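You operate a simulated robot arm through the tools that you are given. There is no shell and no other tool.

You are at the controls of a simulated robot arm. One attempt, no reset.

TASK
Put things in order on the top of the wooden bench. At the end: the brown wooden mallet stands where the yellow torch stood; the yellow torch is on the brown carton (marked "VIDEO"); the blue wire end stands where the silver aluminium block stood; the silver aluminium block stands where the brown wooden mallet stood; whatever was shut is shut again. Leave all else as you found it, and nothing knocked over. Set down upright: yellow torch.

It is judged by the outcome, as a careful person would: the job done as asked, and still so three seconds after it is handed in. It fails if anything else is knocked over, pushed out of place, dropped, spilled or broken.

THE ROBOT
A 6-joint arm with a two-finger gripper, fixed in place. Base frame: the origin is on the floor under the middle of its stand, x ahead of it, y to its left, z up; the work surface is at about z = 900. Units: mm, rad, N and s.
With the tool pointing down near the work surface it reaches from about 140 to 680 mm from the base axis. Its first joint turns from -1.152 to 1.152 rad. Payload 2.45 kg.
The tool frame sits at the grasp point between the pads (the TCP): z along the fingers, y along the line on which they close. The tips reach 30 mm beyond it. The gripper opens to 106 mm; its body begins 79 mm behind the TCP.
Orientation is that of the tool frame in the base frame, as a unit quaternion [x, y, z, w]. With the fingers straight down and closing along the base's y, the tool's x points along the base's -x, its y along +y and its z along -z.

THE INTERFACE
- The arm moves only by the tool servo_tool. Its argument "moves" is a list of rows, each an object of numbers (a shift or turn left out is 0, a gripper value left out holds the last): "tx", "ty", "tz": the shift along the tool's x, y, z in mm; "wx", "wy", "wz": the turn, a rotation vector about the tool's x, y, z in rad. In form: [{"tx": .., "ty": .., "tz": .., "wx": .., "wy": .., "wz": ..}, ...]. A call has 1 to 20 rows; each row is the pose to reach, as a shift and turn from the pose commanded when the call began, along the tool's axes at that moment. "gripper" is the closure, from 0 (fully open) to 1 (shut), set as the call begins (left out, the last holds). A row lasts 0.2 s, in which the tool goes at most 50 mm and 0.15 rad; a call with a longer step from one row to the next is refused whole, and so is a gripper value outside its range. A pose out of reach is approached as far as the arm can. The call stops where the force on the tool passes 40 N (or 10 N more than at its start, if that is more) or the arm is blocked; 0.2 s more then pass. Each finger travels about 153 mm/s and halts on what it meets, pressing with about 35 N; the grip force reading is that of the motor and also rises with nothing between the fingers. The clock runs only during rows and for 0.2 s after the last one: add rows that repeat a pose to give the fingers time. It gives the time, the measured TCP pose, the force on the tool (base axes), the opening and the grip force at its end, in the units of the frame above (readings bear some noise), with the torque about the TCP (base axes, N m) and any sound that the robot's microphone picked up.
- Cameras (640 x 400 px; columns grow to the right, rows downward): "scene" is fixed at [90, 446, 1413.8]; the picture's right is [-0.41, -0.91, 0.00], its down [-0.47, 0.21, -0.86] and it looks along [0.78, -0.35, -0.52] (base axes); focal length 219 px, centre (320, 200). "wrist" rides on the gripper at [76, -2, -106] in the tool frame; the picture's right is [0.02, 1.00, 0.00], its down [-0.78, 0.02, -0.62] and it looks along [-0.62, 0.01, 0.78] (tool axes); focal length 247 px, centre (320, 200). There is no depth. A picture from a camera that has moved, and an enlarged one, comes with that camera's place and axes in the base frame and with its lens. The place of the scene camera against the robot may be out by one fixed shift of up to 12 mm in any direction.
- camera(camera): a new picture of that camera. The clock stands still meanwhile.
- zoom(camera, box): a new picture of the part [left, top, right, bottom] of that camera's present view, enlarged. The clock stands still meanwhile.
- sign_off(): hands the job in; it is judged then, once.

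Places have to be worked out from the pictures, the camera data and where the tool is seen. Open the gripper and draw the arm clear of the work before you hand the job in, unless the task says otherwise.

The tools are called by a JSON object that holds its "api" and its "payload". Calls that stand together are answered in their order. servo_tool: Moves the arm, as the interface text tells. Its arguments: {"type":"object","properties":{"moves":{"type":"array","items":{"type":"object","properties":{"tx":{"type":"number"},"ty":{"type":"number"},"tz":{"type":"number"},"wx":{"type":"number"},"wy":{"type":"number"},"wz":{"type":"number"}}}},"gripper":{"type":"number"}},"required":["moves"]} The other tools are called the same way: camera (camera) takes a picture; zoom (camera, box) takes an enlarged picture of a part of a camera's view; sign_off () hands the job in.

At the start:

```text
t: 0.0
tool_pos: [386.8, 142.0, 1312.8]
tool_rot: [0.0, 1.0, 0.0, 0.0]
wrist_force: [0.0, -0.1, 0.4]
torque: [0.03, -0.01, 0.01]
width: 106.0
grasp_force: 0.0
```

scene: 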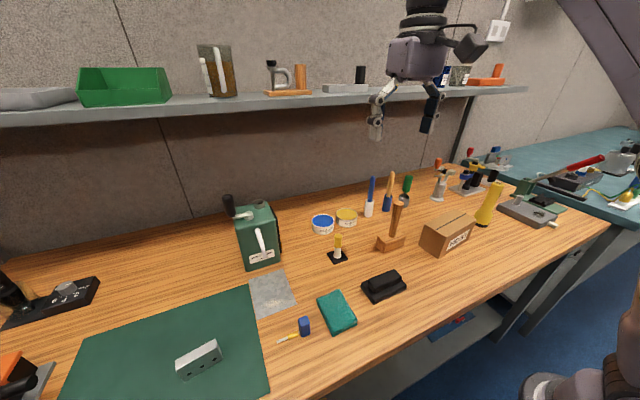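
wrist: 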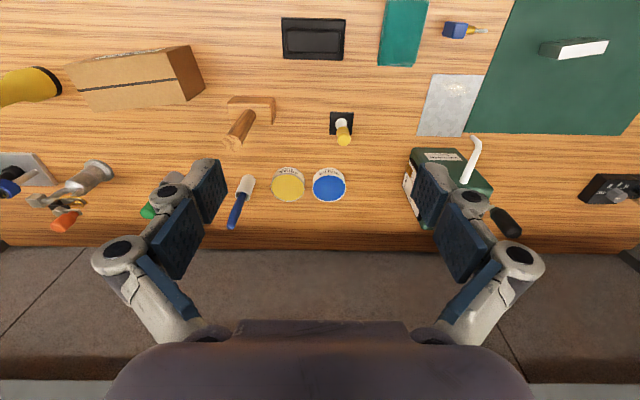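

I'll start by enlarging the starting views to identify the objects before moving anything.

{"api": "zoom", "payload": {"camera": "scene", "box": [360, 140, 560, 265]}}

{"api": "zoom", "payload": {"camera": "scene", "box": [160, 260, 360, 385]}}

{"api": "zoom", "payload": {"camera": "wrist", "box": [0, 0, 320, 200]}}

{"api": "zoom", "payload": {"camera": "wrist", "box": [320, 0, 640, 200]}}

```text
3.20 times, centred on (460, 202) of scene
camera zoom: at [90.0, 446.0, 1413.8], right [-0.41, -0.91, 0.0], down [-0.47, 0.21, -0.86], along [0.78, -0.35, -0.52], focal length 700 px, centre (-128, 192)
```

zoom: 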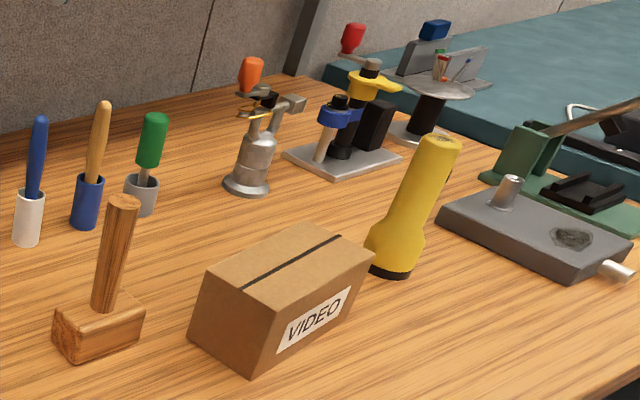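

```text
3.20 times, centred on (260, 322) of scene
camera zoom: at [90.0, 446.0, 1413.8], right [-0.41, -0.91, 0.0], down [-0.47, 0.21, -0.86], along [0.78, -0.35, -0.52], focal length 700 px, centre (512, -192)
```

zoom: 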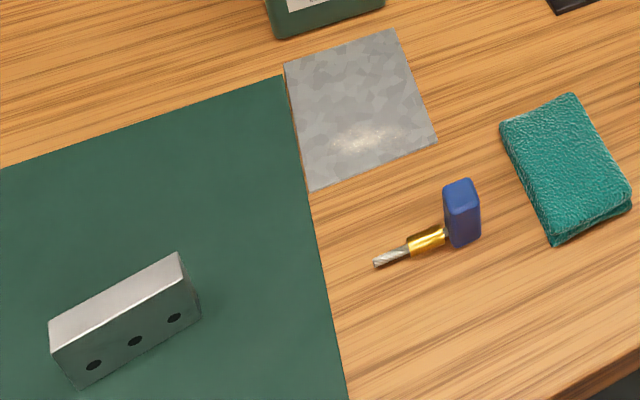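

```text
2.00 times, centred on (160, 100) of wrist
camera zoom: at [309.6, 140.8, 1419.4], right [-0.02, 1.0, 0.0], down [0.78, 0.02, 0.62], along [0.62, 0.01, -0.78], focal length 494 px, centre (640, 400)
```

zoom: 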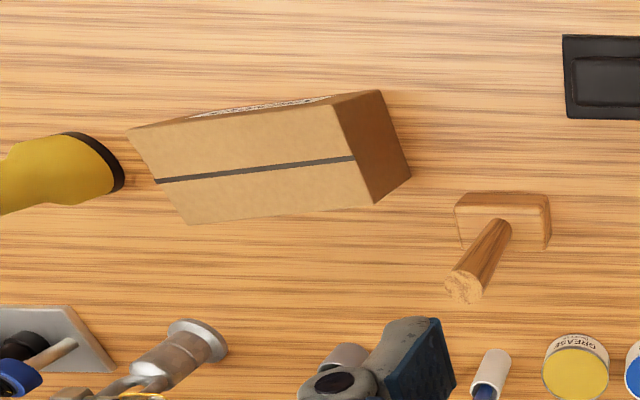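

```text
2.00 times, centred on (480, 100) of wrist
camera zoom: at [309.6, 140.8, 1419.4], right [-0.02, 1.0, 0.0], down [0.78, 0.02, 0.62], along [0.62, 0.01, -0.78], focal length 494 px, centre (0, 400)
```

zoom: 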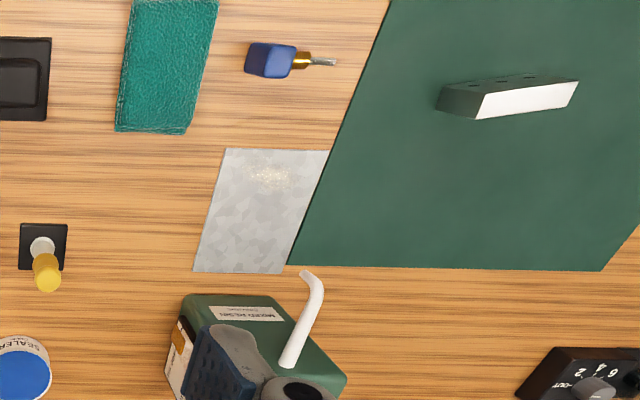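

Everything asked for is visible. The torch (rough (440,-395)) and mallet (≈(476,8)) are standing, the carton is at ≈(418,-177), the blue wire end at ≈(340,366), and the block on the green mat at ≈(365,580). I'll stay high and move toward the carton and torch for a closer wrist view.

{"api": "servo_tool", "payload": {"moves": [{"tx": 13, "ty": -37, "tz": 5}, {"tx": 26, "ty": -74, "tz": 10}, {"tx": 39, "ty": -111, "tz": 15}, {"tx": 52, "ty": -148, "tz": 20}, {"tx": 65, "ty": -185, "tz": 25}, {"tx": 78, "ty": -222, "tz": 30}, {"tx": 91, "ty": -259, "tz": 35}, {"tx": 104, "ty": -296, "tz": 40}, {"tx": 117, "ty": -333, "tz": 45}, {"tx": 130, "ty": -370, "tz": 50}, {"tx": 143, "ty": -407, "tz": 55}, {"tx": 156, "ty": -442, "tz": 60}, {"tx": 156, "ty": -442, "tz": 60}], "gripper": 0}}

```text
t: 2.8
tool_pos: [229.8, -300.1, 1253.7]
tool_rot: [-0.001, 1.0, 0.0, 0.0]
wrist_force: [-0.3, -0.9, 0.5]
torque: [0.02, 0.0, 0.02]
width: 106.2
grasp_force: 0.0
```

The arm reached the viewpoint cleanly. I'll take wrist and scene pictures to locate the torch and carton.

{"api": "camera", "payload": {"camera": "wrist"}}

{"api": "camera", "payload": {"camera": "scene"}}

```text
taken
camera wrist: at [151.5, -301.2, 1360.6], right [-0.02, 1.0, 0.0], down [0.78, 0.02, 0.62], along [0.62, 0.01, -0.78], focal length 247 px, centre (320, 200)
```

wrist: 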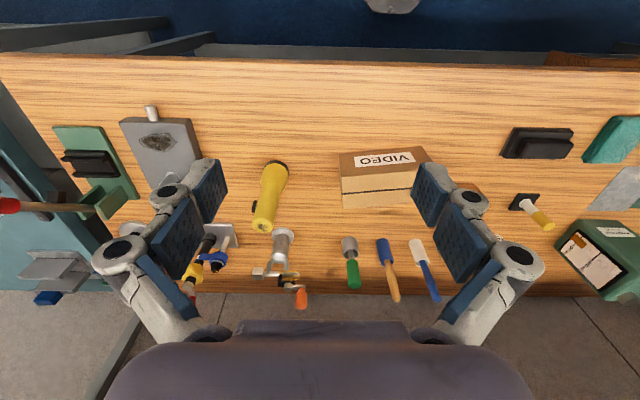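

```text
taken
```

scene: 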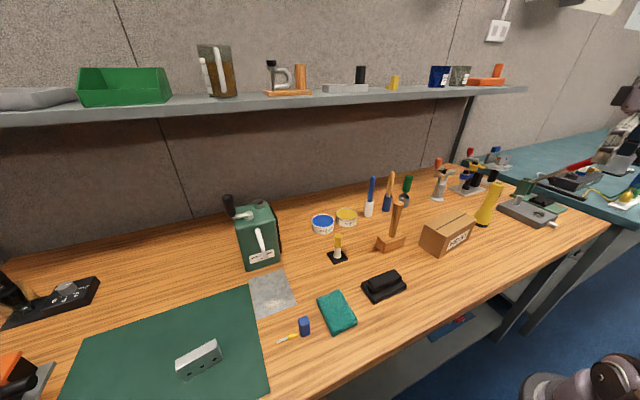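

The torch and carton are in view. I'll enlarge both to measure them.

{"api": "zoom", "payload": {"camera": "wrist", "box": [220, 130, 340, 250]}}

{"api": "zoom", "payload": {"camera": "wrist", "box": [320, 130, 480, 230]}}

```text
3.33 times, centred on (280, 190) of wrist
camera zoom: at [151.5, -301.2, 1360.6], right [-0.02, 1.0, 0.0], down [0.78, 0.02, 0.62], along [0.62, 0.01, -0.78], focal length 823 px, centre (453, 233)
```

zoom: 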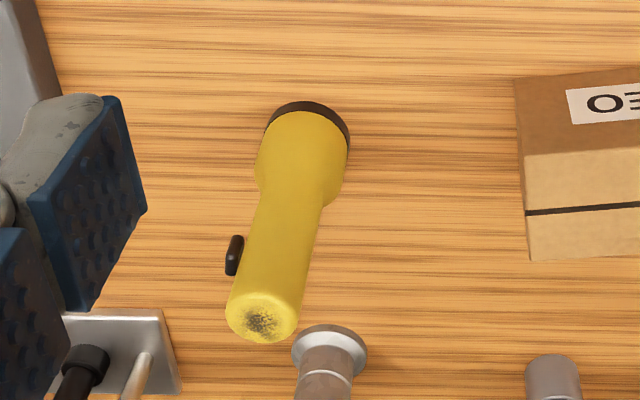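

```text
4.00 times, centred on (400, 180) of wrist
camera zoom: at [151.5, -301.2, 1360.6], right [-0.02, 1.0, 0.0], down [0.78, 0.02, 0.62], along [0.62, 0.01, -0.78], focal length 988 px, centre (0, 280)
```

zoom: 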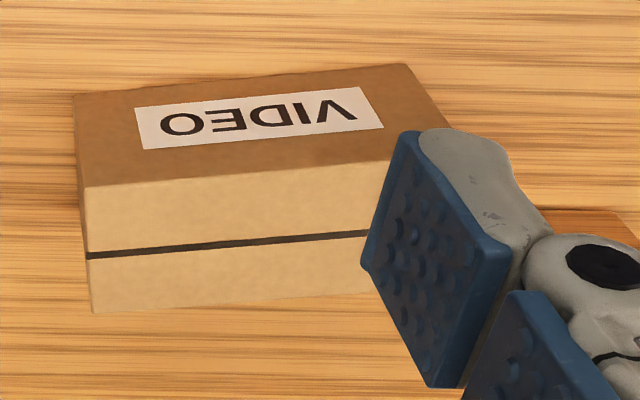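

Measurements so far:

| Item | Position (mm) | Notes |
|---|---|---|
| Torch | ≈(440,-389) | top z≈1067, handle Ø36, switch on its -y side at z≈1004–1036 |
| Carton | centre ≈(421,-169) | top z≈988, yaw ≈7° |

I'll go above the torch with the fingers turned so they will not close on the switch, then check.

{"api": "servo_tool", "payload": {"moves": [{"tx": -21, "ty": -8.9, "tz": 7.4, "wz": -0.1134}, {"tx": -42, "ty": -17.8, "tz": 14.7, "wz": -0.2268}, {"tx": -63, "ty": -26.7, "tz": 22.1, "wz": -0.3402}, {"tx": -84, "ty": -35.6, "tz": 29.5, "wz": -0.4536}, {"tx": -105, "ty": -44.5, "tz": 36.8, "wz": -0.567}, {"tx": -126, "ty": -53.4, "tz": 44.2, "wz": -0.6804}, {"tx": -147, "ty": -62.3, "tz": 51.6, "wz": -0.7938}, {"tx": -168, "ty": -71.2, "tz": 59, "wz": -0.9072}, {"tx": -189, "ty": -80.1, "tz": 66.3, "wz": -1.0206}, {"tx": -210, "ty": -89, "tz": 73.7, "wz": -1.134}, {"tx": -210, "ty": -89, "tz": 73.7, "wz": -1.134}]}}

{"api": "camera", "payload": {"camera": "wrist"}}

{"api": "camera", "payload": {"camera": "scene"}}

```text
t: 5.2
tool_pos: [436.4, -384.1, 1171.1]
tool_rot: [-0.538, 0.843, 0.001, 0.0]
wrist_force: [0.0, -0.3, -0.3]
torque: [-0.02, 0.03, 0.02]
width: 106.2
grasp_force: 0.0
out of reach, approached as far as the arm can: row 10, 11
```

```text
taken
camera wrist: at [404.7, -453.0, 1277.8], right [-0.92, 0.4, 0.0], down [0.31, 0.72, 0.62], along [0.25, 0.57, -0.78], focal length 247 px, centre (320, 200)
```

wrist: 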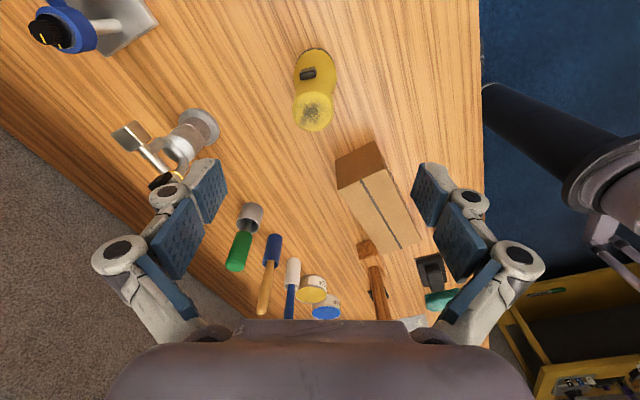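

```text
taken
```

scene: 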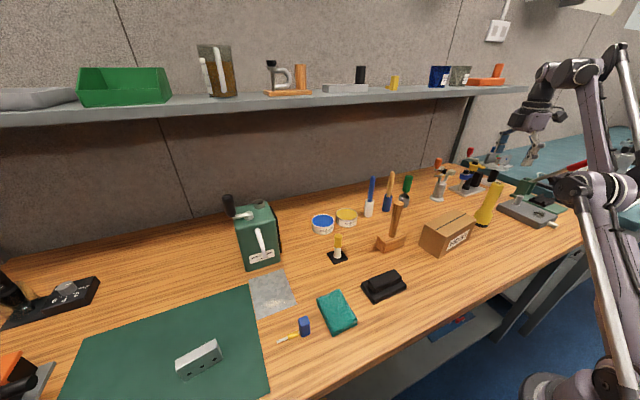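

The pose was slightly out of reach at that height, since the arm reaches farther lower down. I'm at (436,-384,1171) and the switch is visible, so I'll enlarge the torch.

{"api": "zoom", "payload": {"camera": "wrist", "box": [260, 30, 380, 150]}}

{"api": "zoom", "payload": {"camera": "wrist", "box": [300, 120, 460, 270]}}

```text
3.33 times, centred on (320, 90) of wrist
camera zoom: at [404.7, -453.0, 1277.8], right [-0.92, 0.4, 0.0], down [0.31, 0.72, 0.62], along [0.25, 0.57, -0.78], focal length 823 px, centre (320, 567)
```

zoom: 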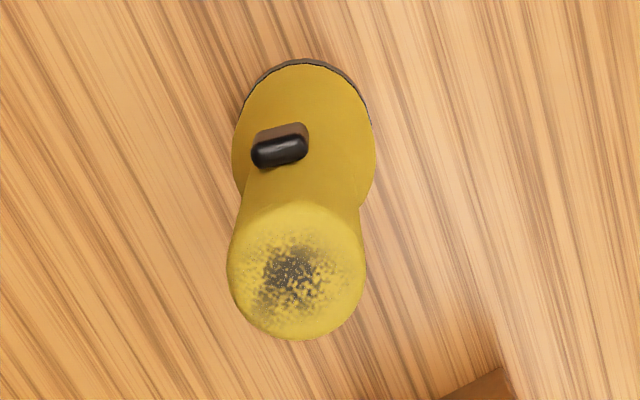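

```text
2.67 times, centred on (380, 195) of wrist
camera zoom: at [404.7, -453.0, 1277.8], right [-0.92, 0.4, 0.0], down [0.31, 0.72, 0.62], along [0.25, 0.57, -0.78], focal length 659 px, centre (160, 213)
```

zoom: 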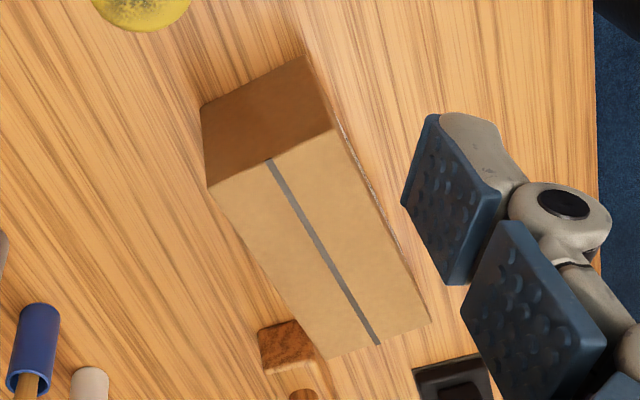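

The torch axis resolves to (438.7,-390.0) from both its top and its base, and the switch faces -y, clear of the closing line. I'll lower partway and read the pose to see which reference the commands use.

{"api": "servo_tool", "payload": {"moves": [{"tz": 20}, {"tz": 40}, {"tz": 60}, {"tz": 80}, {"tz": 80}], "gripper": 0}}

```text
t: 6.4
tool_pos: [435.1, -382.3, 1092.2]
tool_rot: [-0.537, 0.843, 0.0, 0.0]
wrist_force: [1.3, -0.3, 0.7]
torque: [-0.01, -0.01, 0.0]
width: 106.0
grasp_force: 0.1
```

Now at (435,-382,1092). I'll correct sideways onto the torch axis and lower to TCP z≈1030.

{"api": "servo_tool", "payload": {"moves": [{"tx": 5.5, "ty": -6.5, "tz": 0}, {"tx": 5.5, "ty": -6.5, "tz": 16}, {"tx": 5.5, "ty": -6.5, "tz": 32}, {"tx": 5.5, "ty": -6.5, "tz": 48}, {"tx": 5.5, "ty": -6.5, "tz": 62}, {"tx": 5.5, "ty": -6.5, "tz": 62}]}}

{"api": "camera", "payload": {"camera": "wrist"}}

{"api": "zoom", "payload": {"camera": "scene", "box": [400, 120, 600, 245]}}

```text
t: 7.8
tool_pos: [454.6, -405.7, 1057.0]
tool_rot: [-0.537, 0.844, 0.0, 0.0]
wrist_force: [-0.2, 0.0, -1.2]
torque: [0.02, -0.02, -0.01]
width: 106.2
grasp_force: 0.0
out of reach, approached as far as the arm can: row 3, 4, 5, 6
```

```text
taken
camera wrist: at [422.7, -475.4, 1163.1], right [-0.92, 0.4, 0.0], down [0.32, 0.72, 0.62], along [0.25, 0.57, -0.78], focal length 247 px, centre (320, 200)
```

wrist: 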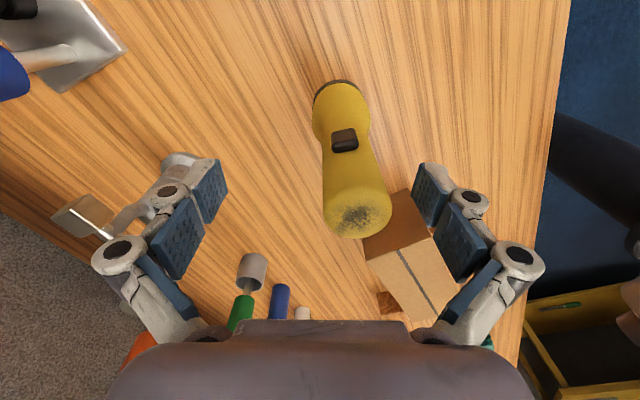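

```text
3.20 times, centred on (500, 182) of scene
camera zoom: at [90.0, 446.0, 1413.8], right [-0.41, -0.91, 0.0], down [-0.47, 0.21, -0.86], along [0.78, -0.35, -0.52], focal length 700 px, centre (-256, 256)
```

zoom: 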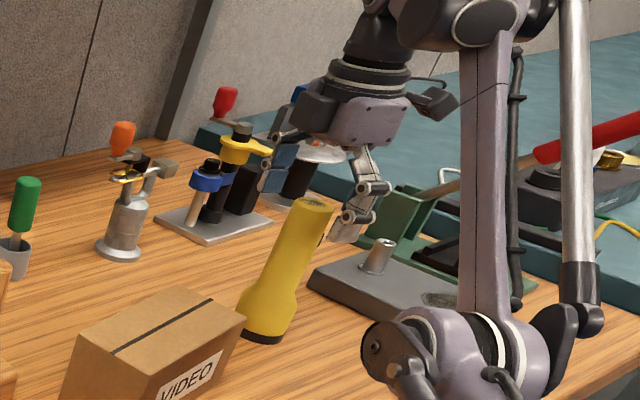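

The commanded low pose was out of reach, and the arm slid outward to (455,-406,1057). Nothing was touched, since the torch is still between the open fingers. I'll look at the whole arm posture to understand the limit.

{"api": "camera", "payload": {"camera": "scene"}}

{"api": "zoom", "payload": {"camera": "scene", "box": [480, 0, 640, 400]}}

```text
taken
```

scene: 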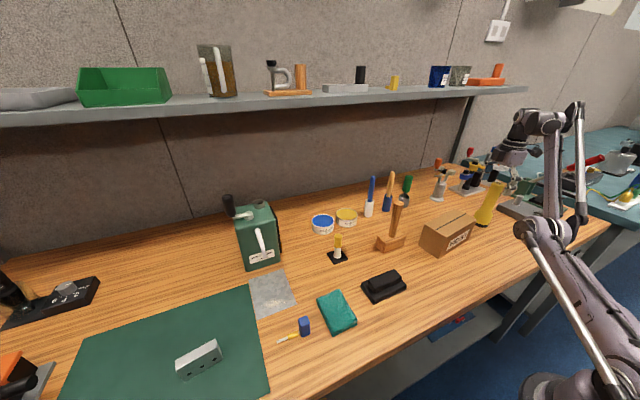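

```text
1.00 times, centred on (560, 200) of scene (not enlarged: the box is as wide or as high as the picture)
camera zoom: at [90.0, 446.0, 1413.8], right [-0.41, -0.91, 0.0], down [-0.47, 0.21, -0.86], along [0.78, -0.35, -0.52], focal length 219 px, centre (80, 200)
```

zoom: 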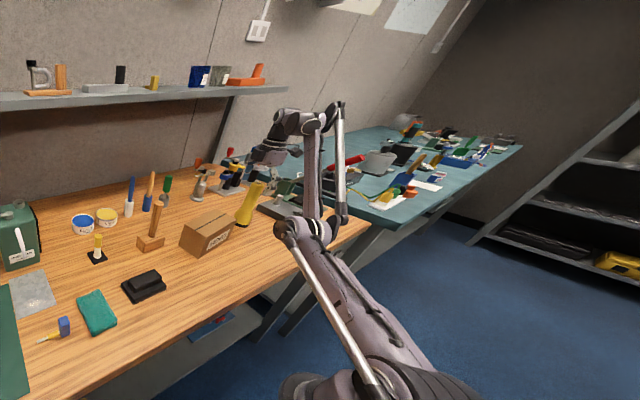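

The arm seems to have folded with its elbow low and its forearm pointing up, which limits the reach here. I'll use an off-centre zoom to see the whole arm and confirm.

{"api": "zoom", "payload": {"camera": "scene", "box": [636, 0, 640, 400]}}

{"api": "zoom", "payload": {"camera": "scene", "box": [500, 80, 640, 280]}}

```text
1.00 times, centred on (638, 200) of scene (not enlarged: the box is as wide or as high as the picture)
camera zoom: at [90.0, 446.0, 1413.8], right [-0.41, -0.91, 0.0], down [-0.47, 0.21, -0.86], along [0.78, -0.35, -0.52], focal length 219 px, centre (2, 200)
```

zoom: 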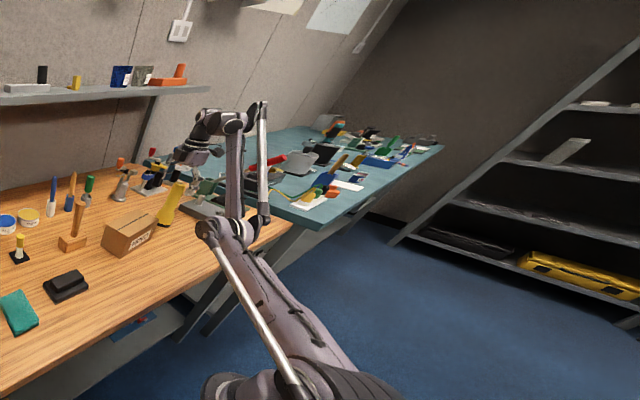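

```text
2.00 times, centred on (570, 180) of scene
camera zoom: at [90.0, 446.0, 1413.8], right [-0.41, -0.91, 0.0], down [-0.47, 0.21, -0.86], along [0.78, -0.35, -0.52], focal length 438 px, centre (-180, 240)
```

zoom: 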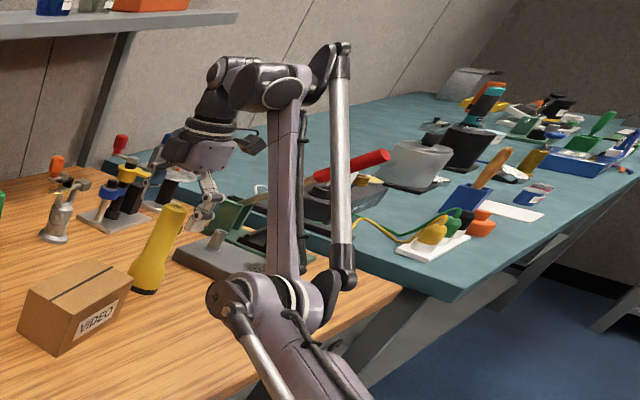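

Confirmed: the arm is folded elbow-down. I'll back straight up off the torch, re-centred so nothing brushes it, and move inward at height to see how the arm folds there.

{"api": "servo_tool", "payload": {"moves": [{"tx": -3.7, "ty": 10.5, "tz": -10}, {"tx": -7.5, "ty": 21, "tz": -23}, {"tx": -7.5, "ty": 21, "tz": -38}, {"tx": -7.5, "ty": 21, "tz": -53}, {"tx": -14.2, "ty": 44.7, "tz": -83}, {"tx": -14.2, "ty": 44.7, "tz": -83}], "gripper": 0}}

{"api": "zoom", "payload": {"camera": "scene", "box": [636, 0, 640, 400]}}

```text
t: 9.2
tool_pos: [420.0, -372.6, 1141.1]
tool_rot: [-0.537, 0.844, 0.0, -0.001]
wrist_force: [-0.2, 0.0, 0.6]
torque: [0.02, 0.0, -0.01]
width: 106.0
grasp_force: 0.1
```

```text
1.00 times, centred on (638, 200) of scene (not enlarged: the box is as wide or as high as the picture)
camera zoom: at [89.9, 446.0, 1413.8], right [-0.41, -0.91, 0.0], down [-0.47, 0.21, -0.86], along [0.78, -0.35, -0.52], focal length 219 px, centre (2, 200)
```

zoom: 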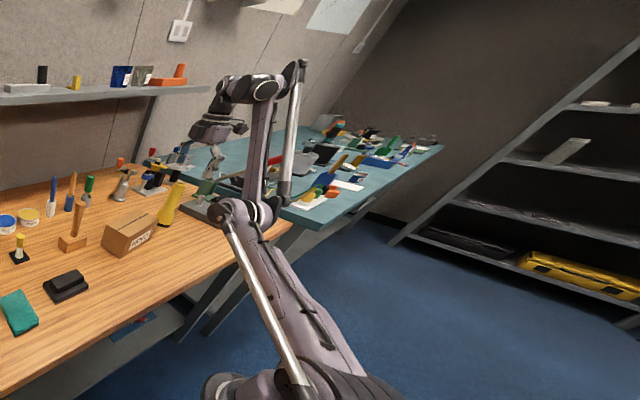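

Still elbow-down. I'll lift along the arm's outer reach and then inward at height, where an elbow-down fold is impossible, to bring it back to elbow-up.

{"api": "servo_tool", "payload": {"moves": [{"tx": 2.4, "ty": -7.7, "tz": -39}, {"tx": -2.9, "ty": 10.7, "tz": -61.5}, {"tx": -8.1, "ty": 29.1, "tz": -84}, {"tx": -14.5, "ty": 48.6, "tz": -100.5}, {"tx": -20.7, "ty": 68.6, "tz": -117}, {"tx": -26.3, "ty": 88.3, "tz": -134}, {"tx": -32.3, "ty": 107.6, "tz": -151}, {"tx": -38.8, "ty": 129.3, "tz": -166}, {"tx": -45.2, "ty": 151, "tz": -181}, {"tx": -52.6, "ty": 175.5, "tz": -149}, {"tx": -52.6, "ty": 175.5, "tz": -113}, {"tx": -52.6, "ty": 175.5, "tz": -113}], "gripper": 0}}

{"api": "zoom", "payload": {"camera": "scene", "box": [636, 0, 640, 400]}}

```text
t: 11.8
tool_pos: [282.9, -249.8, 1251.7]
tool_rot: [-0.537, 0.843, 0.0, 0.0]
wrist_force: [-0.3, -0.2, -0.3]
torque: [-0.01, 0.01, 0.02]
width: 106.0
grasp_force: 0.0
out of reach, approached as far as the arm can: row 7, 8, 9
```

```text
1.00 times, centred on (638, 200) of scene (not enlarged: the box is as wide or as high as the picture)
camera zoom: at [89.9, 446.1, 1413.8], right [-0.41, -0.91, 0.0], down [-0.47, 0.21, -0.86], along [0.78, -0.35, -0.52], focal length 219 px, centre (2, 200)
```

zoom: 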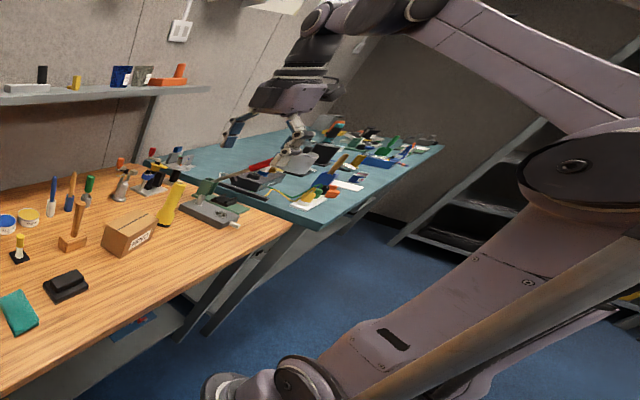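

The arm is elbow-up again. I'll descend at a smaller radius first, then go out over the torch at z≈1110 (tips 13 mm above its top), so the arm never stretches straight.

{"api": "servo_tool", "payload": {"moves": [{"tx": 4.6, "ty": -14.7, "tz": 28}, {"tx": 9.3, "ty": -29.4, "tz": 56}, {"tx": 13.9, "ty": -44.2, "tz": 85}, {"tx": 18.6, "ty": -58.9, "tz": 113}, {"tx": 23.2, "ty": -73.6, "tz": 141}, {"tx": 30.9, "ty": -98.9, "tz": 141}, {"tx": 38.6, "ty": -124.3, "tz": 141}, {"tx": 46.2, "ty": -149.6, "tz": 141}, {"tx": 53.9, "ty": -175, "tz": 141}, {"tx": 61.6, "ty": -200.3, "tz": 141}, {"tx": 61.6, "ty": -200.3, "tz": 141}], "gripper": 0}}

{"api": "zoom", "payload": {"camera": "scene", "box": [636, 0, 640, 400]}}

{"api": "camera", "payload": {"camera": "wrist"}}

```text
t: 14.2
tool_pos: [437.7, -390.4, 1114.9]
tool_rot: [-0.538, 0.843, 0.0, 0.0]
wrist_force: [-0.3, -0.5, 0.5]
torque: [0.02, -0.01, 0.02]
width: 106.0
grasp_force: 0.1
```

```text
1.00 times, centred on (638, 200) of scene (not enlarged: the box is as wide or as high as the picture)
camera zoom: at [90.0, 446.0, 1413.8], right [-0.41, -0.91, 0.0], down [-0.47, 0.21, -0.86], along [0.78, -0.35, -0.52], focal length 219 px, centre (2, 200)
```

zoom: 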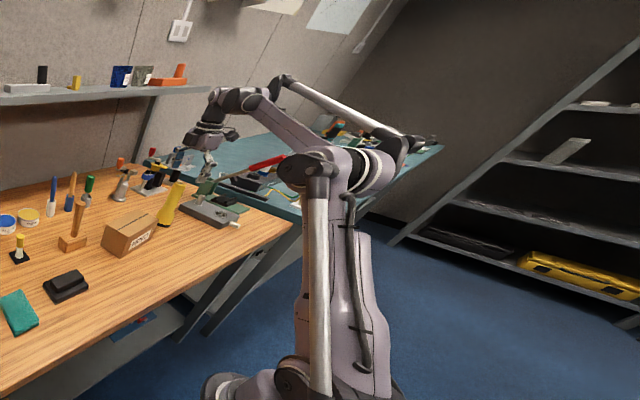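

```text
taken
camera wrist: at [405.3, -459.8, 1221.0], right [-0.92, 0.4, 0.0], down [0.32, 0.72, 0.62], along [0.25, 0.57, -0.78], focal length 247 px, centre (320, 200)
```

wrist: 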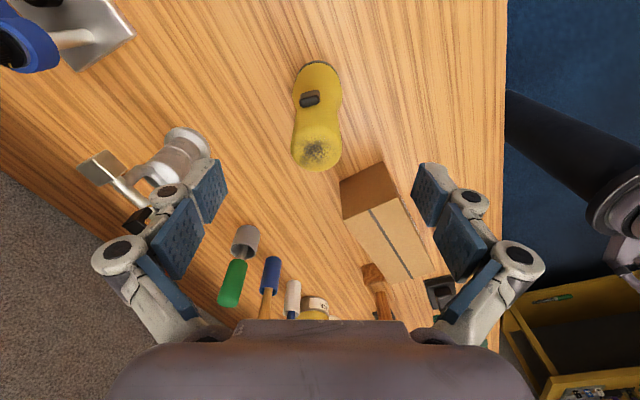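

Elbow-up and centred over the torch. I'll descend to grasp height z≈1030.

{"api": "servo_tool", "payload": {"moves": [{"tz": 17}, {"tz": 34}, {"tz": 51}, {"tz": 68}, {"tz": 85}, {"tz": 85}], "gripper": 0}}

{"api": "camera", "payload": {"camera": "wrist"}}

{"api": "zoom", "payload": {"camera": "scene", "box": [400, 100, 600, 250]}}

```text
t: 15.6
tool_pos: [438.8, -392.1, 1028.9]
tool_rot: [-0.538, 0.843, 0.0, 0.0]
wrist_force: [0.0, 0.0, -0.3]
torque: [0.02, 0.01, -0.02]
width: 105.9
grasp_force: 0.1
```

```text
taken
camera wrist: at [406.8, -461.6, 1134.4], right [-0.92, 0.4, 0.0], down [0.32, 0.72, 0.62], along [0.25, 0.57, -0.78], focal length 247 px, centre (320, 200)
```

wrist: 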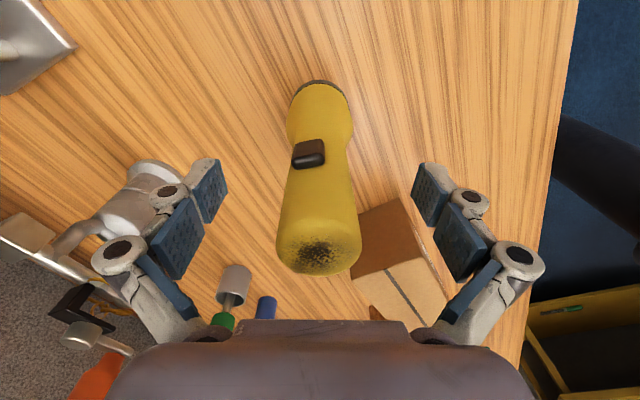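

```text
2.67 times, centred on (500, 175) of scene
camera zoom: at [89.9, 446.0, 1413.8], right [-0.41, -0.91, 0.0], down [-0.47, 0.21, -0.86], along [0.78, -0.35, -0.52], focal length 583 px, centre (-160, 267)
```

zoom: 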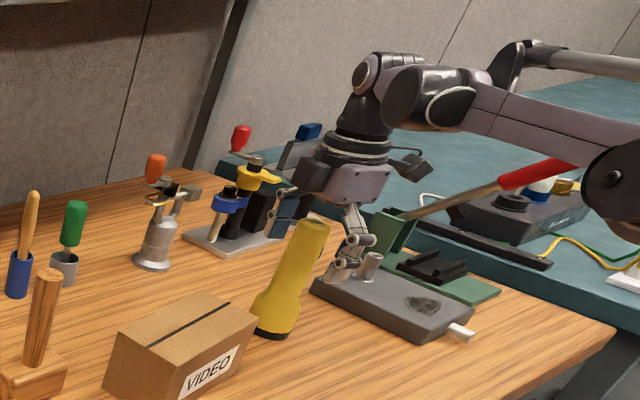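

The torch sits centred between the pads with the switch off the closing line. I'll close the gripper.

{"api": "servo_tool", "payload": {"moves": [{"tz": 0}, {"tz": 0}, {"tz": 0}, {"tz": 0}], "gripper": 1}}

{"api": "camera", "payload": {"camera": "wrist"}}

```text
t: 16.6
tool_pos: [437.9, -391.8, 1029.2]
tool_rot: [-0.538, 0.843, 0.0, 0.0]
wrist_force: [3.2, -2.7, 19.0]
torque: [-0.05, -0.12, -0.03]
width: 33.8
grasp_force: 34.9
```

```text
taken
camera wrist: at [406.8, -461.4, 1135.3], right [-0.92, 0.4, 0.0], down [0.31, 0.72, 0.62], along [0.25, 0.57, -0.78], focal length 247 px, centre (320, 200)
```

wrist: 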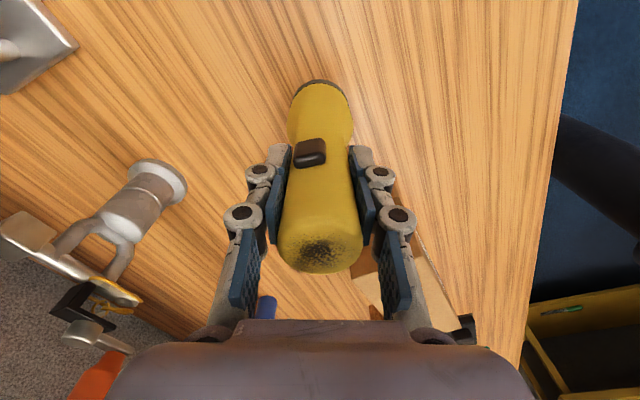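

Gripped at width 33.8 mm, TCP z=1029 with the torch base on the bench (129 mm below). I'll lift a little and check it is held.

{"api": "servo_tool", "payload": {"moves": [{"tz": -8}, {"tz": -16}, {"tz": -24}, {"tz": -24}, {"tz": -24}], "gripper": 1}}

{"api": "camera", "payload": {"camera": "wrist"}}

{"api": "zoom", "payload": {"camera": "scene", "box": [400, 100, 600, 250]}}

```text
t: 17.8
tool_pos: [438.1, -391.1, 1051.0]
tool_rot: [-0.538, 0.843, 0.0, 0.0]
wrist_force: [-0.3, 0.1, -1.9]
torque: [0.0, 0.02, 0.0]
width: 34.1
grasp_force: 35.1
```

```text
taken
camera wrist: at [406.4, -460.7, 1157.8], right [-0.92, 0.4, 0.0], down [0.32, 0.72, 0.62], along [0.25, 0.57, -0.78], focal length 247 px, centre (320, 200)
```

wrist: 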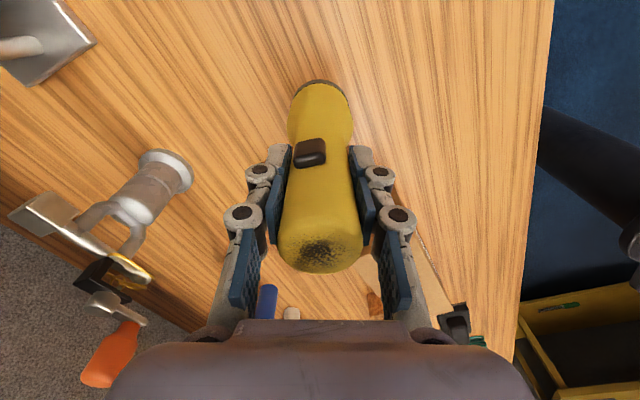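

```text
2.67 times, centred on (500, 175) of scene
camera zoom: at [90.0, 446.0, 1413.8], right [-0.41, -0.91, 0.0], down [-0.47, 0.21, -0.86], along [0.78, -0.35, -0.52], focal length 583 px, centre (-160, 267)
```

zoom: 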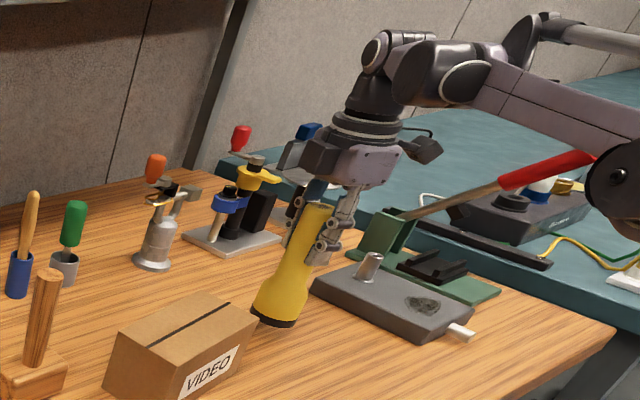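

The torch is held (about 1.9 N). I'll lift further and carry it inward to above the carton centre (419.5,-169.7).

{"api": "servo_tool", "payload": {"moves": [{"tz": -18}, {"tx": -24.6, "ty": 18.1, "tz": -45}, {"tx": -49.3, "ty": 36.3, "tz": -72}, {"tx": -76.6, "ty": 53.4, "tz": -98}, {"tx": -112.4, "ty": 71.2, "tz": -98}, {"tx": -148.2, "ty": 89.1, "tz": -98}, {"tx": -173.4, "ty": 101.4, "tz": -98}, {"tx": -192.7, "ty": 110.5, "tz": -98}, {"tx": -192.7, "ty": 110.5, "tz": -98}], "gripper": 1}}

{"api": "camera", "payload": {"camera": "wrist"}}

{"api": "zoom", "payload": {"camera": "scene", "box": [360, 130, 520, 270]}}

```text
t: 19.8
tool_pos: [421.3, -168.5, 1150.4]
tool_rot: [-0.537, 0.843, 0.0, 0.0]
wrist_force: [0.7, 0.9, -1.7]
torque: [0.0, 0.02, -0.02]
width: 33.8
grasp_force: 35.8
```

```text
taken
camera wrist: at [388.4, -237.9, 1256.5], right [-0.92, 0.4, 0.0], down [0.32, 0.72, 0.62], along [0.25, 0.57, -0.78], focal length 247 px, centre (320, 200)
```

wrist: 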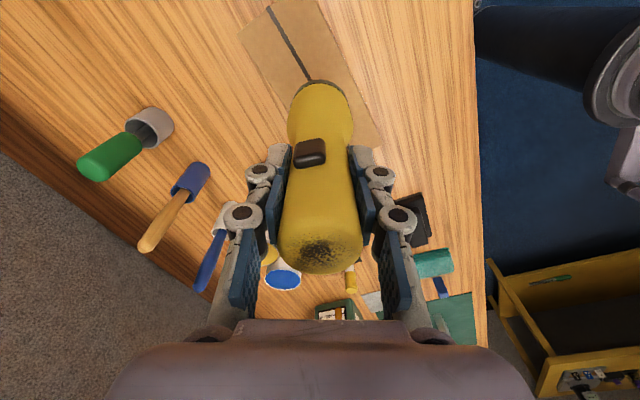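

```text
2.86 times, centred on (440, 200) of scene
camera zoom: at [90.0, 446.0, 1413.8], right [-0.41, -0.91, 0.0], down [-0.47, 0.21, -0.86], along [0.78, -0.35, -0.52], focal length 625 px, centre (-23, 200)
```

zoom: 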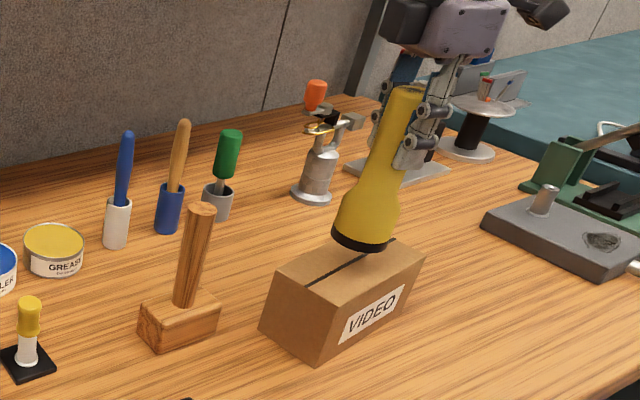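

The torch hangs over the carton about 30 mm above it. I'll lower to just above the expected contact height.

{"api": "servo_tool", "payload": {"moves": [{"tx": 1.5, "ty": 0.9, "tz": 7}, {"tx": 1.5, "ty": 0.9, "tz": 14}, {"tx": 1.5, "ty": 0.9, "tz": 21}, {"tx": 1.5, "ty": 0.9, "tz": 27}, {"tx": 1.5, "ty": 0.9, "tz": 27}], "gripper": 1}}

{"api": "zoom", "payload": {"camera": "scene", "box": [400, 170, 500, 260]}}

```text
t: 21.0
tool_pos: [417.0, -169.3, 1122.7]
tool_rot: [-0.537, 0.843, 0.0, 0.0]
wrist_force: [-0.5, 0.0, -2.8]
torque: [0.03, 0.0, -0.03]
width: 33.8
grasp_force: 34.9
```

```text
4.44 times, centred on (450, 215) of scene
camera zoom: at [90.0, 446.0, 1413.8], right [-0.41, -0.91, 0.0], down [-0.47, 0.21, -0.86], along [0.78, -0.35, -0.52], focal length 972 px, centre (-258, 133)
```

zoom: 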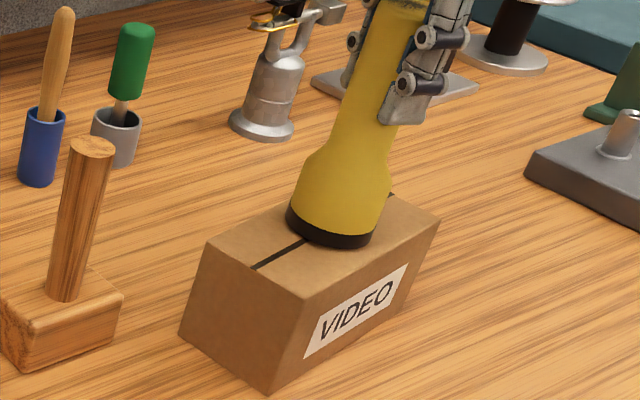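

Lowering further in small steps to feel for contact.

{"api": "servo_tool", "payload": {"moves": [{"tz": 1.5}, {"tz": 3}, {"tz": 3}], "gripper": 1}}

```text
t: 21.8
tool_pos: [418.2, -171.1, 1119.5]
tool_rot: [-0.537, 0.844, 0.001, 0.0]
wrist_force: [-0.5, -1.7, -1.5]
torque: [0.0, 0.0, 0.01]
width: 34.1
grasp_force: 34.6
```

No contact yet at z=1119.5. I'll continue in small steps.

{"api": "servo_tool", "payload": {"moves": [{"tz": 1}, {"tz": 2}, {"tz": 2}], "gripper": 1}}

```text
t: 22.6
tool_pos: [417.9, -170.7, 1118.0]
tool_rot: [-0.537, 0.843, 0.001, 0.0]
wrist_force: [0.7, 0.7, 16.5]
torque: [0.13, -0.05, 0.04]
width: 34.2
grasp_force: 34.8
```

Contact at z≈1118 with 16 N. I'll ease up 1 mm to relax the load, then open the fingers.

{"api": "servo_tool", "payload": {"moves": [{"tz": -1}, {"tz": -1}], "gripper": 1}}

{"api": "servo_tool", "payload": {"moves": [{"tz": 0}, {"tz": 0}, {"tz": 0}, {"tz": 0}], "gripper": 0.4}}

{"api": "camera", "payload": {"camera": "wrist"}}

{"api": "zoom", "payload": {"camera": "scene", "box": [400, 150, 500, 260]}}

```text
t: 23.2
tool_pos: [419.5, -171.0, 1118.4]
tool_rot: [-0.537, 0.843, 0.0, 0.0]
wrist_force: [-0.2, -0.1, -1.3]
torque: [0.02, -0.03, 0.02]
width: 34.0
grasp_force: 34.8
```

```text
t: 24.2
tool_pos: [418.8, -172.3, 1119.5]
tool_rot: [-0.538, 0.843, 0.001, 0.0]
wrist_force: [0.4, -0.2, -0.7]
torque: [0.02, -0.04, 0.02]
width: 63.5
grasp_force: 0.0
```

```text
taken
camera wrist: at [387.3, -240.6, 1225.7], right [-0.92, 0.4, 0.0], down [0.32, 0.72, 0.62], along [0.25, 0.57, -0.78], focal length 247 px, centre (320, 200)
```

wrist: 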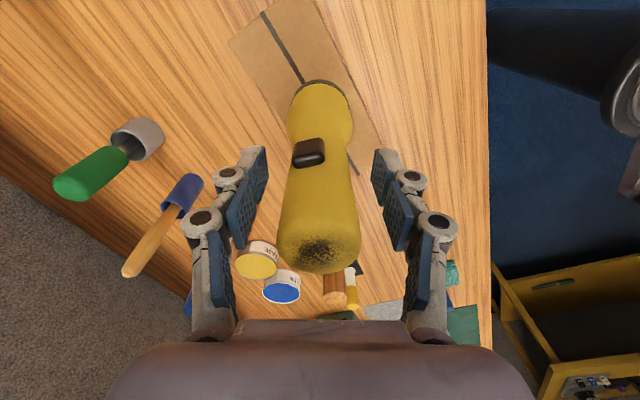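

```text
3.64 times, centred on (450, 205) of scene
camera zoom: at [90.0, 446.0, 1413.8], right [-0.41, -0.91, 0.0], down [-0.47, 0.21, -0.86], along [0.78, -0.35, -0.52], focal length 796 px, centre (-153, 182)
```

zoom: 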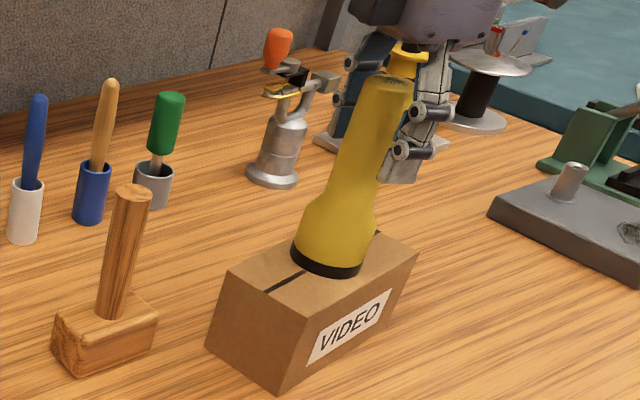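

The torch stands on the carton and the fingers are clear of it. I'll rise straight up off it, then swing toward the mallet while turning the tool back to its original yaw.

{"api": "servo_tool", "payload": {"moves": [{"tz": -15}, {"tz": -45}, {"tz": -75}, {"tz": -91}, {"tx": -16.7, "ty": 17.3, "tz": -91, "wz": 0.1418}, {"tx": -33.5, "ty": 34.6, "tz": -91, "wz": 0.2835}, {"tx": -50.2, "ty": 52, "tz": -91, "wz": 0.4253}, {"tx": -67, "ty": 69.3, "tz": -91, "wz": 0.567}, {"tx": -83.7, "ty": 86.6, "tz": -91, "wz": 0.7088}, {"tx": -100.4, "ty": 104, "tz": -91, "wz": 0.8505}, {"tx": -117.2, "ty": 121.3, "tz": -91, "wz": 0.9923}, {"tx": -133.9, "ty": 138.6, "tz": -91, "wz": 1.134}, {"tx": -133.9, "ty": 138.6, "tz": -91, "wz": 1.134}], "gripper": 0.4}}

{"api": "camera", "payload": {"camera": "wrist"}}

{"api": "camera", "payload": {"camera": "scene"}}

```text
t: 27.0
tool_pos: [348.9, 8.6, 1210.7]
tool_rot: [-0.001, 1.0, 0.0, 0.001]
wrist_force: [0.7, 0.4, -0.3]
torque: [0.01, -0.01, 0.01]
width: 63.7
grasp_force: 0.0
```

```text
taken
camera wrist: at [271.6, 8.4, 1317.1], right [-0.02, 1.0, 0.0], down [0.78, 0.02, 0.62], along [0.62, 0.01, -0.78], focal length 247 px, centre (320, 200)
```

wrist: 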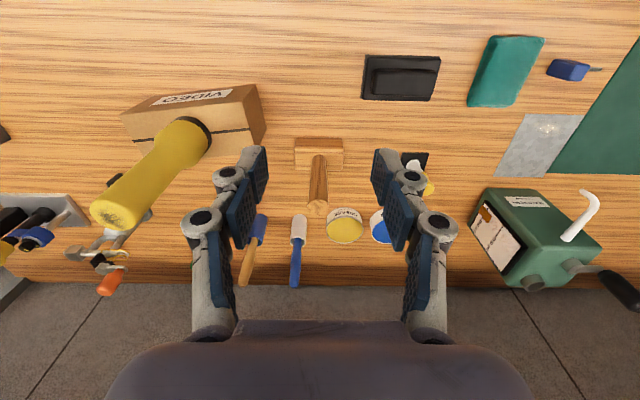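

```text
taken
```

scene: 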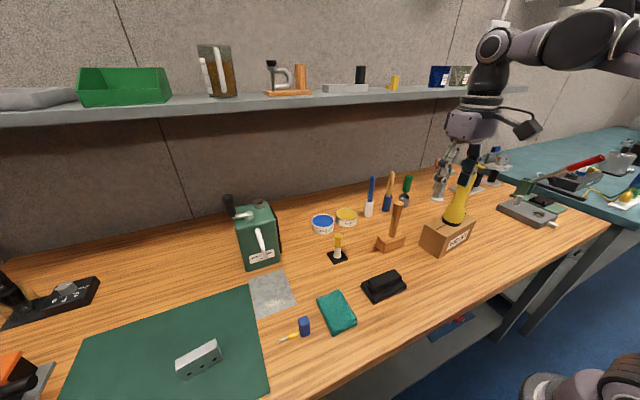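

The torch stands on the carton undisturbed and the mallet is in view. I'll enlarge it for measurement.

{"api": "zoom", "payload": {"camera": "wrist", "box": [270, 120, 370, 230]}}

{"api": "zoom", "payload": {"camera": "scene", "box": [360, 160, 450, 270]}}

{"api": "zoom", "payload": {"camera": "wrist", "box": [90, 70, 270, 240]}}

```text
3.64 times, centred on (320, 175) of wrist
camera zoom: at [271.6, 8.4, 1317.1], right [-0.02, 1.0, 0.0], down [0.78, 0.02, 0.62], along [0.62, 0.01, -0.78], focal length 898 px, centre (320, 291)
```

zoom: 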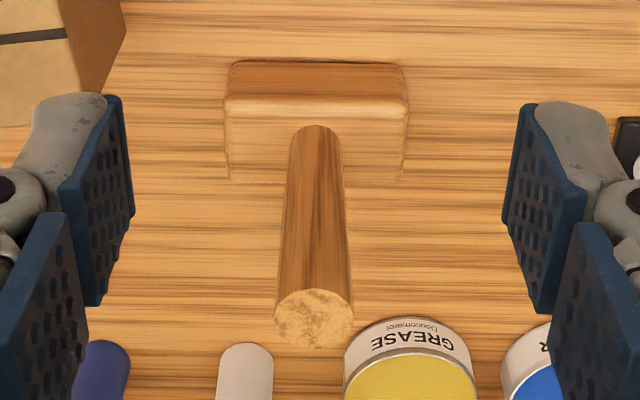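

```text
3.64 times, centred on (405, 215) of scene
camera zoom: at [89.9, 446.0, 1413.8], right [-0.41, -0.91, 0.0], down [-0.47, 0.21, -0.86], along [0.78, -0.35, -0.52], focal length 796 px, centre (11, 146)
```

zoom: 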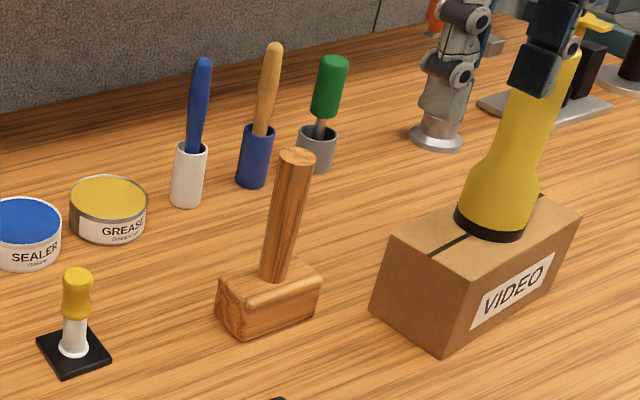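

```text
2.35 times, centred on (180, 155) of wrist
camera zoom: at [271.6, 8.4, 1317.1], right [-0.02, 1.0, 0.0], down [0.78, 0.02, 0.62], along [0.62, 0.01, -0.78], focal length 581 px, centre (649, 306)
```

zoom: 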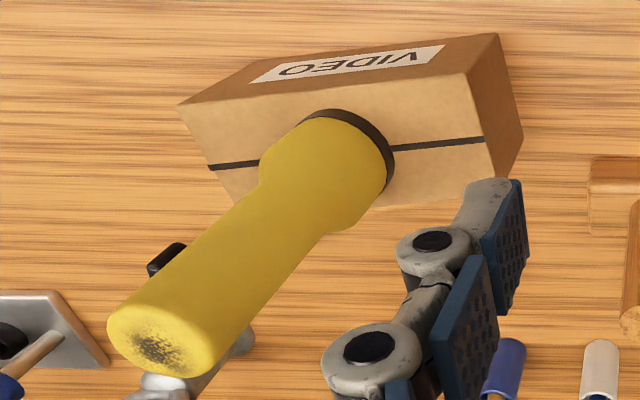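

From the enlarged view, the mallet head spans about 84×41×42 mm centred at ≈(480,10). The handle axis is at ≈(481,10.3), top z≈1070, Ø22–28, and vertical. I'll move above it.

{"api": "servo_tool", "payload": {"moves": [{"tx": -22, "ty": 0.3, "tz": 15}, {"tx": -44, "ty": 0.6, "tz": 30}, {"tx": -66, "ty": 0.9, "tz": 45}, {"tx": -88, "ty": 1.1, "tz": 60}, {"tx": -110, "ty": 1.4, "tz": 75}, {"tx": -132.1, "ty": 1.7, "tz": 88}, {"tx": -132.1, "ty": 1.7, "tz": 88}], "gripper": 0.2}}

{"api": "camera", "payload": {"camera": "wrist"}}

{"api": "zoom", "payload": {"camera": "scene", "box": [340, 100, 500, 270]}}

```text
t: 28.6
tool_pos: [479.9, 12.6, 1121.5]
tool_rot: [0.0, 1.0, 0.0, 0.0]
wrist_force: [-0.2, 0.5, 0.1]
torque: [0.02, -0.01, -0.02]
width: 84.8
grasp_force: 0.1
```

```text
taken
camera wrist: at [402.6, 10.5, 1228.4], right [-0.02, 1.0, 0.0], down [0.78, 0.02, 0.62], along [0.62, 0.01, -0.78], focal length 247 px, centre (320, 200)
```

wrist: 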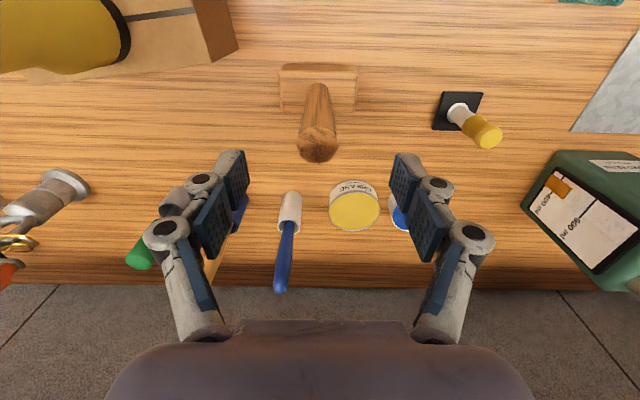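

```text
2.35 times, centred on (420, 185) of scene
camera zoom: at [90.0, 446.0, 1413.8], right [-0.41, -0.91, 0.0], down [-0.47, 0.21, -0.86], along [0.78, -0.35, -0.52], focal length 515 px, centre (85, 235)
```

zoom: 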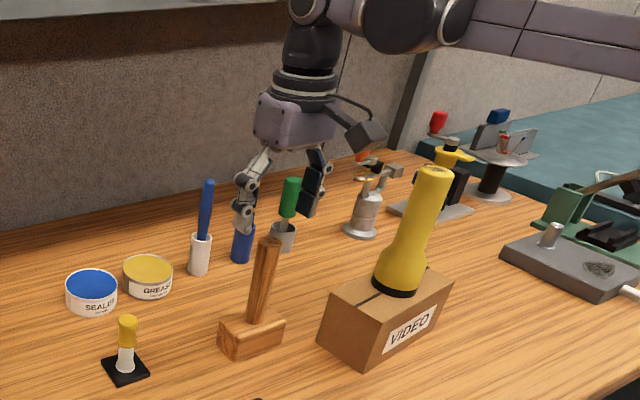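

The handle top is at (481,11), matching the tool axis. I'll descend to z≈1030 around the handle.

{"api": "servo_tool", "payload": {"moves": [{"tx": -1, "ty": -0.5, "tz": 18}, {"tx": -1, "ty": -0.5, "tz": 36}, {"tx": -1, "ty": -0.5, "tz": 54}, {"tx": -1, "ty": -0.5, "tz": 72}, {"tx": -1, "ty": -0.5, "tz": 91}, {"tx": -1, "ty": -0.5, "tz": 91}], "gripper": 0.2}}

{"api": "camera", "payload": {"camera": "wrist"}}

```text
t: 30.0
tool_pos: [482.0, 10.7, 1031.6]
tool_rot: [0.001, 1.0, 0.001, 0.001]
wrist_force: [-0.1, 0.2, 1.4]
torque: [-0.03, -0.02, -0.02]
width: 85.0
grasp_force: 0.2
```

```text
taken
camera wrist: at [404.2, 9.1, 1137.9], right [-0.02, 1.0, 0.0], down [0.78, 0.02, 0.62], along [0.62, 0.01, -0.78], focal length 247 px, centre (320, 200)
```

wrist: 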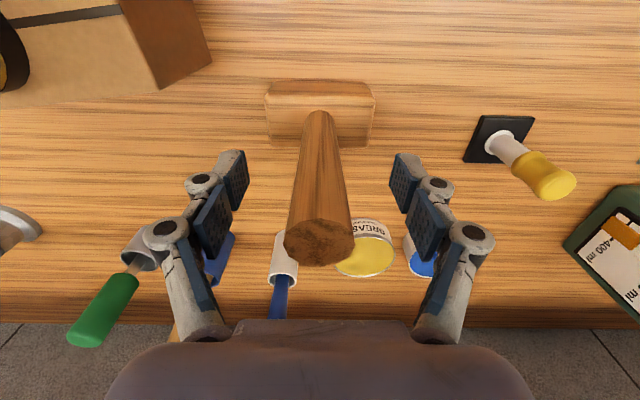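

The handle is between the pads and the mallet head centre re-measures at (480,10). I'll close on the handle.

{"api": "servo_tool", "payload": {"moves": [{"tz": 0}, {"tz": 0}, {"tz": 0}, {"tz": 0}], "gripper": 1}}

{"api": "zoom", "payload": {"camera": "wrist", "box": [220, 60, 420, 260]}}

```text
t: 31.0
tool_pos: [481.6, 10.8, 1033.0]
tool_rot: [0.0, 1.0, 0.0, 0.0]
wrist_force: [1.0, -2.0, 7.3]
torque: [-0.08, 0.0, -0.02]
width: 25.5
grasp_force: 35.1
```

```text
2.00 times, centred on (320, 160) of wrist
camera zoom: at [404.2, 9.0, 1138.3], right [-0.02, 1.0, 0.0], down [0.78, 0.02, 0.62], along [0.62, 0.01, -0.78], focal length 494 px, centre (320, 280)
```

zoom: 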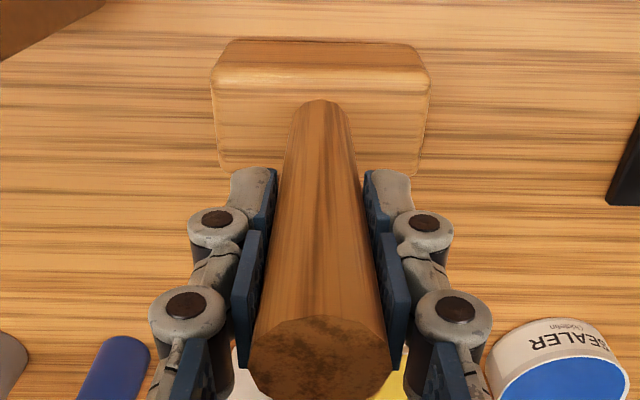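

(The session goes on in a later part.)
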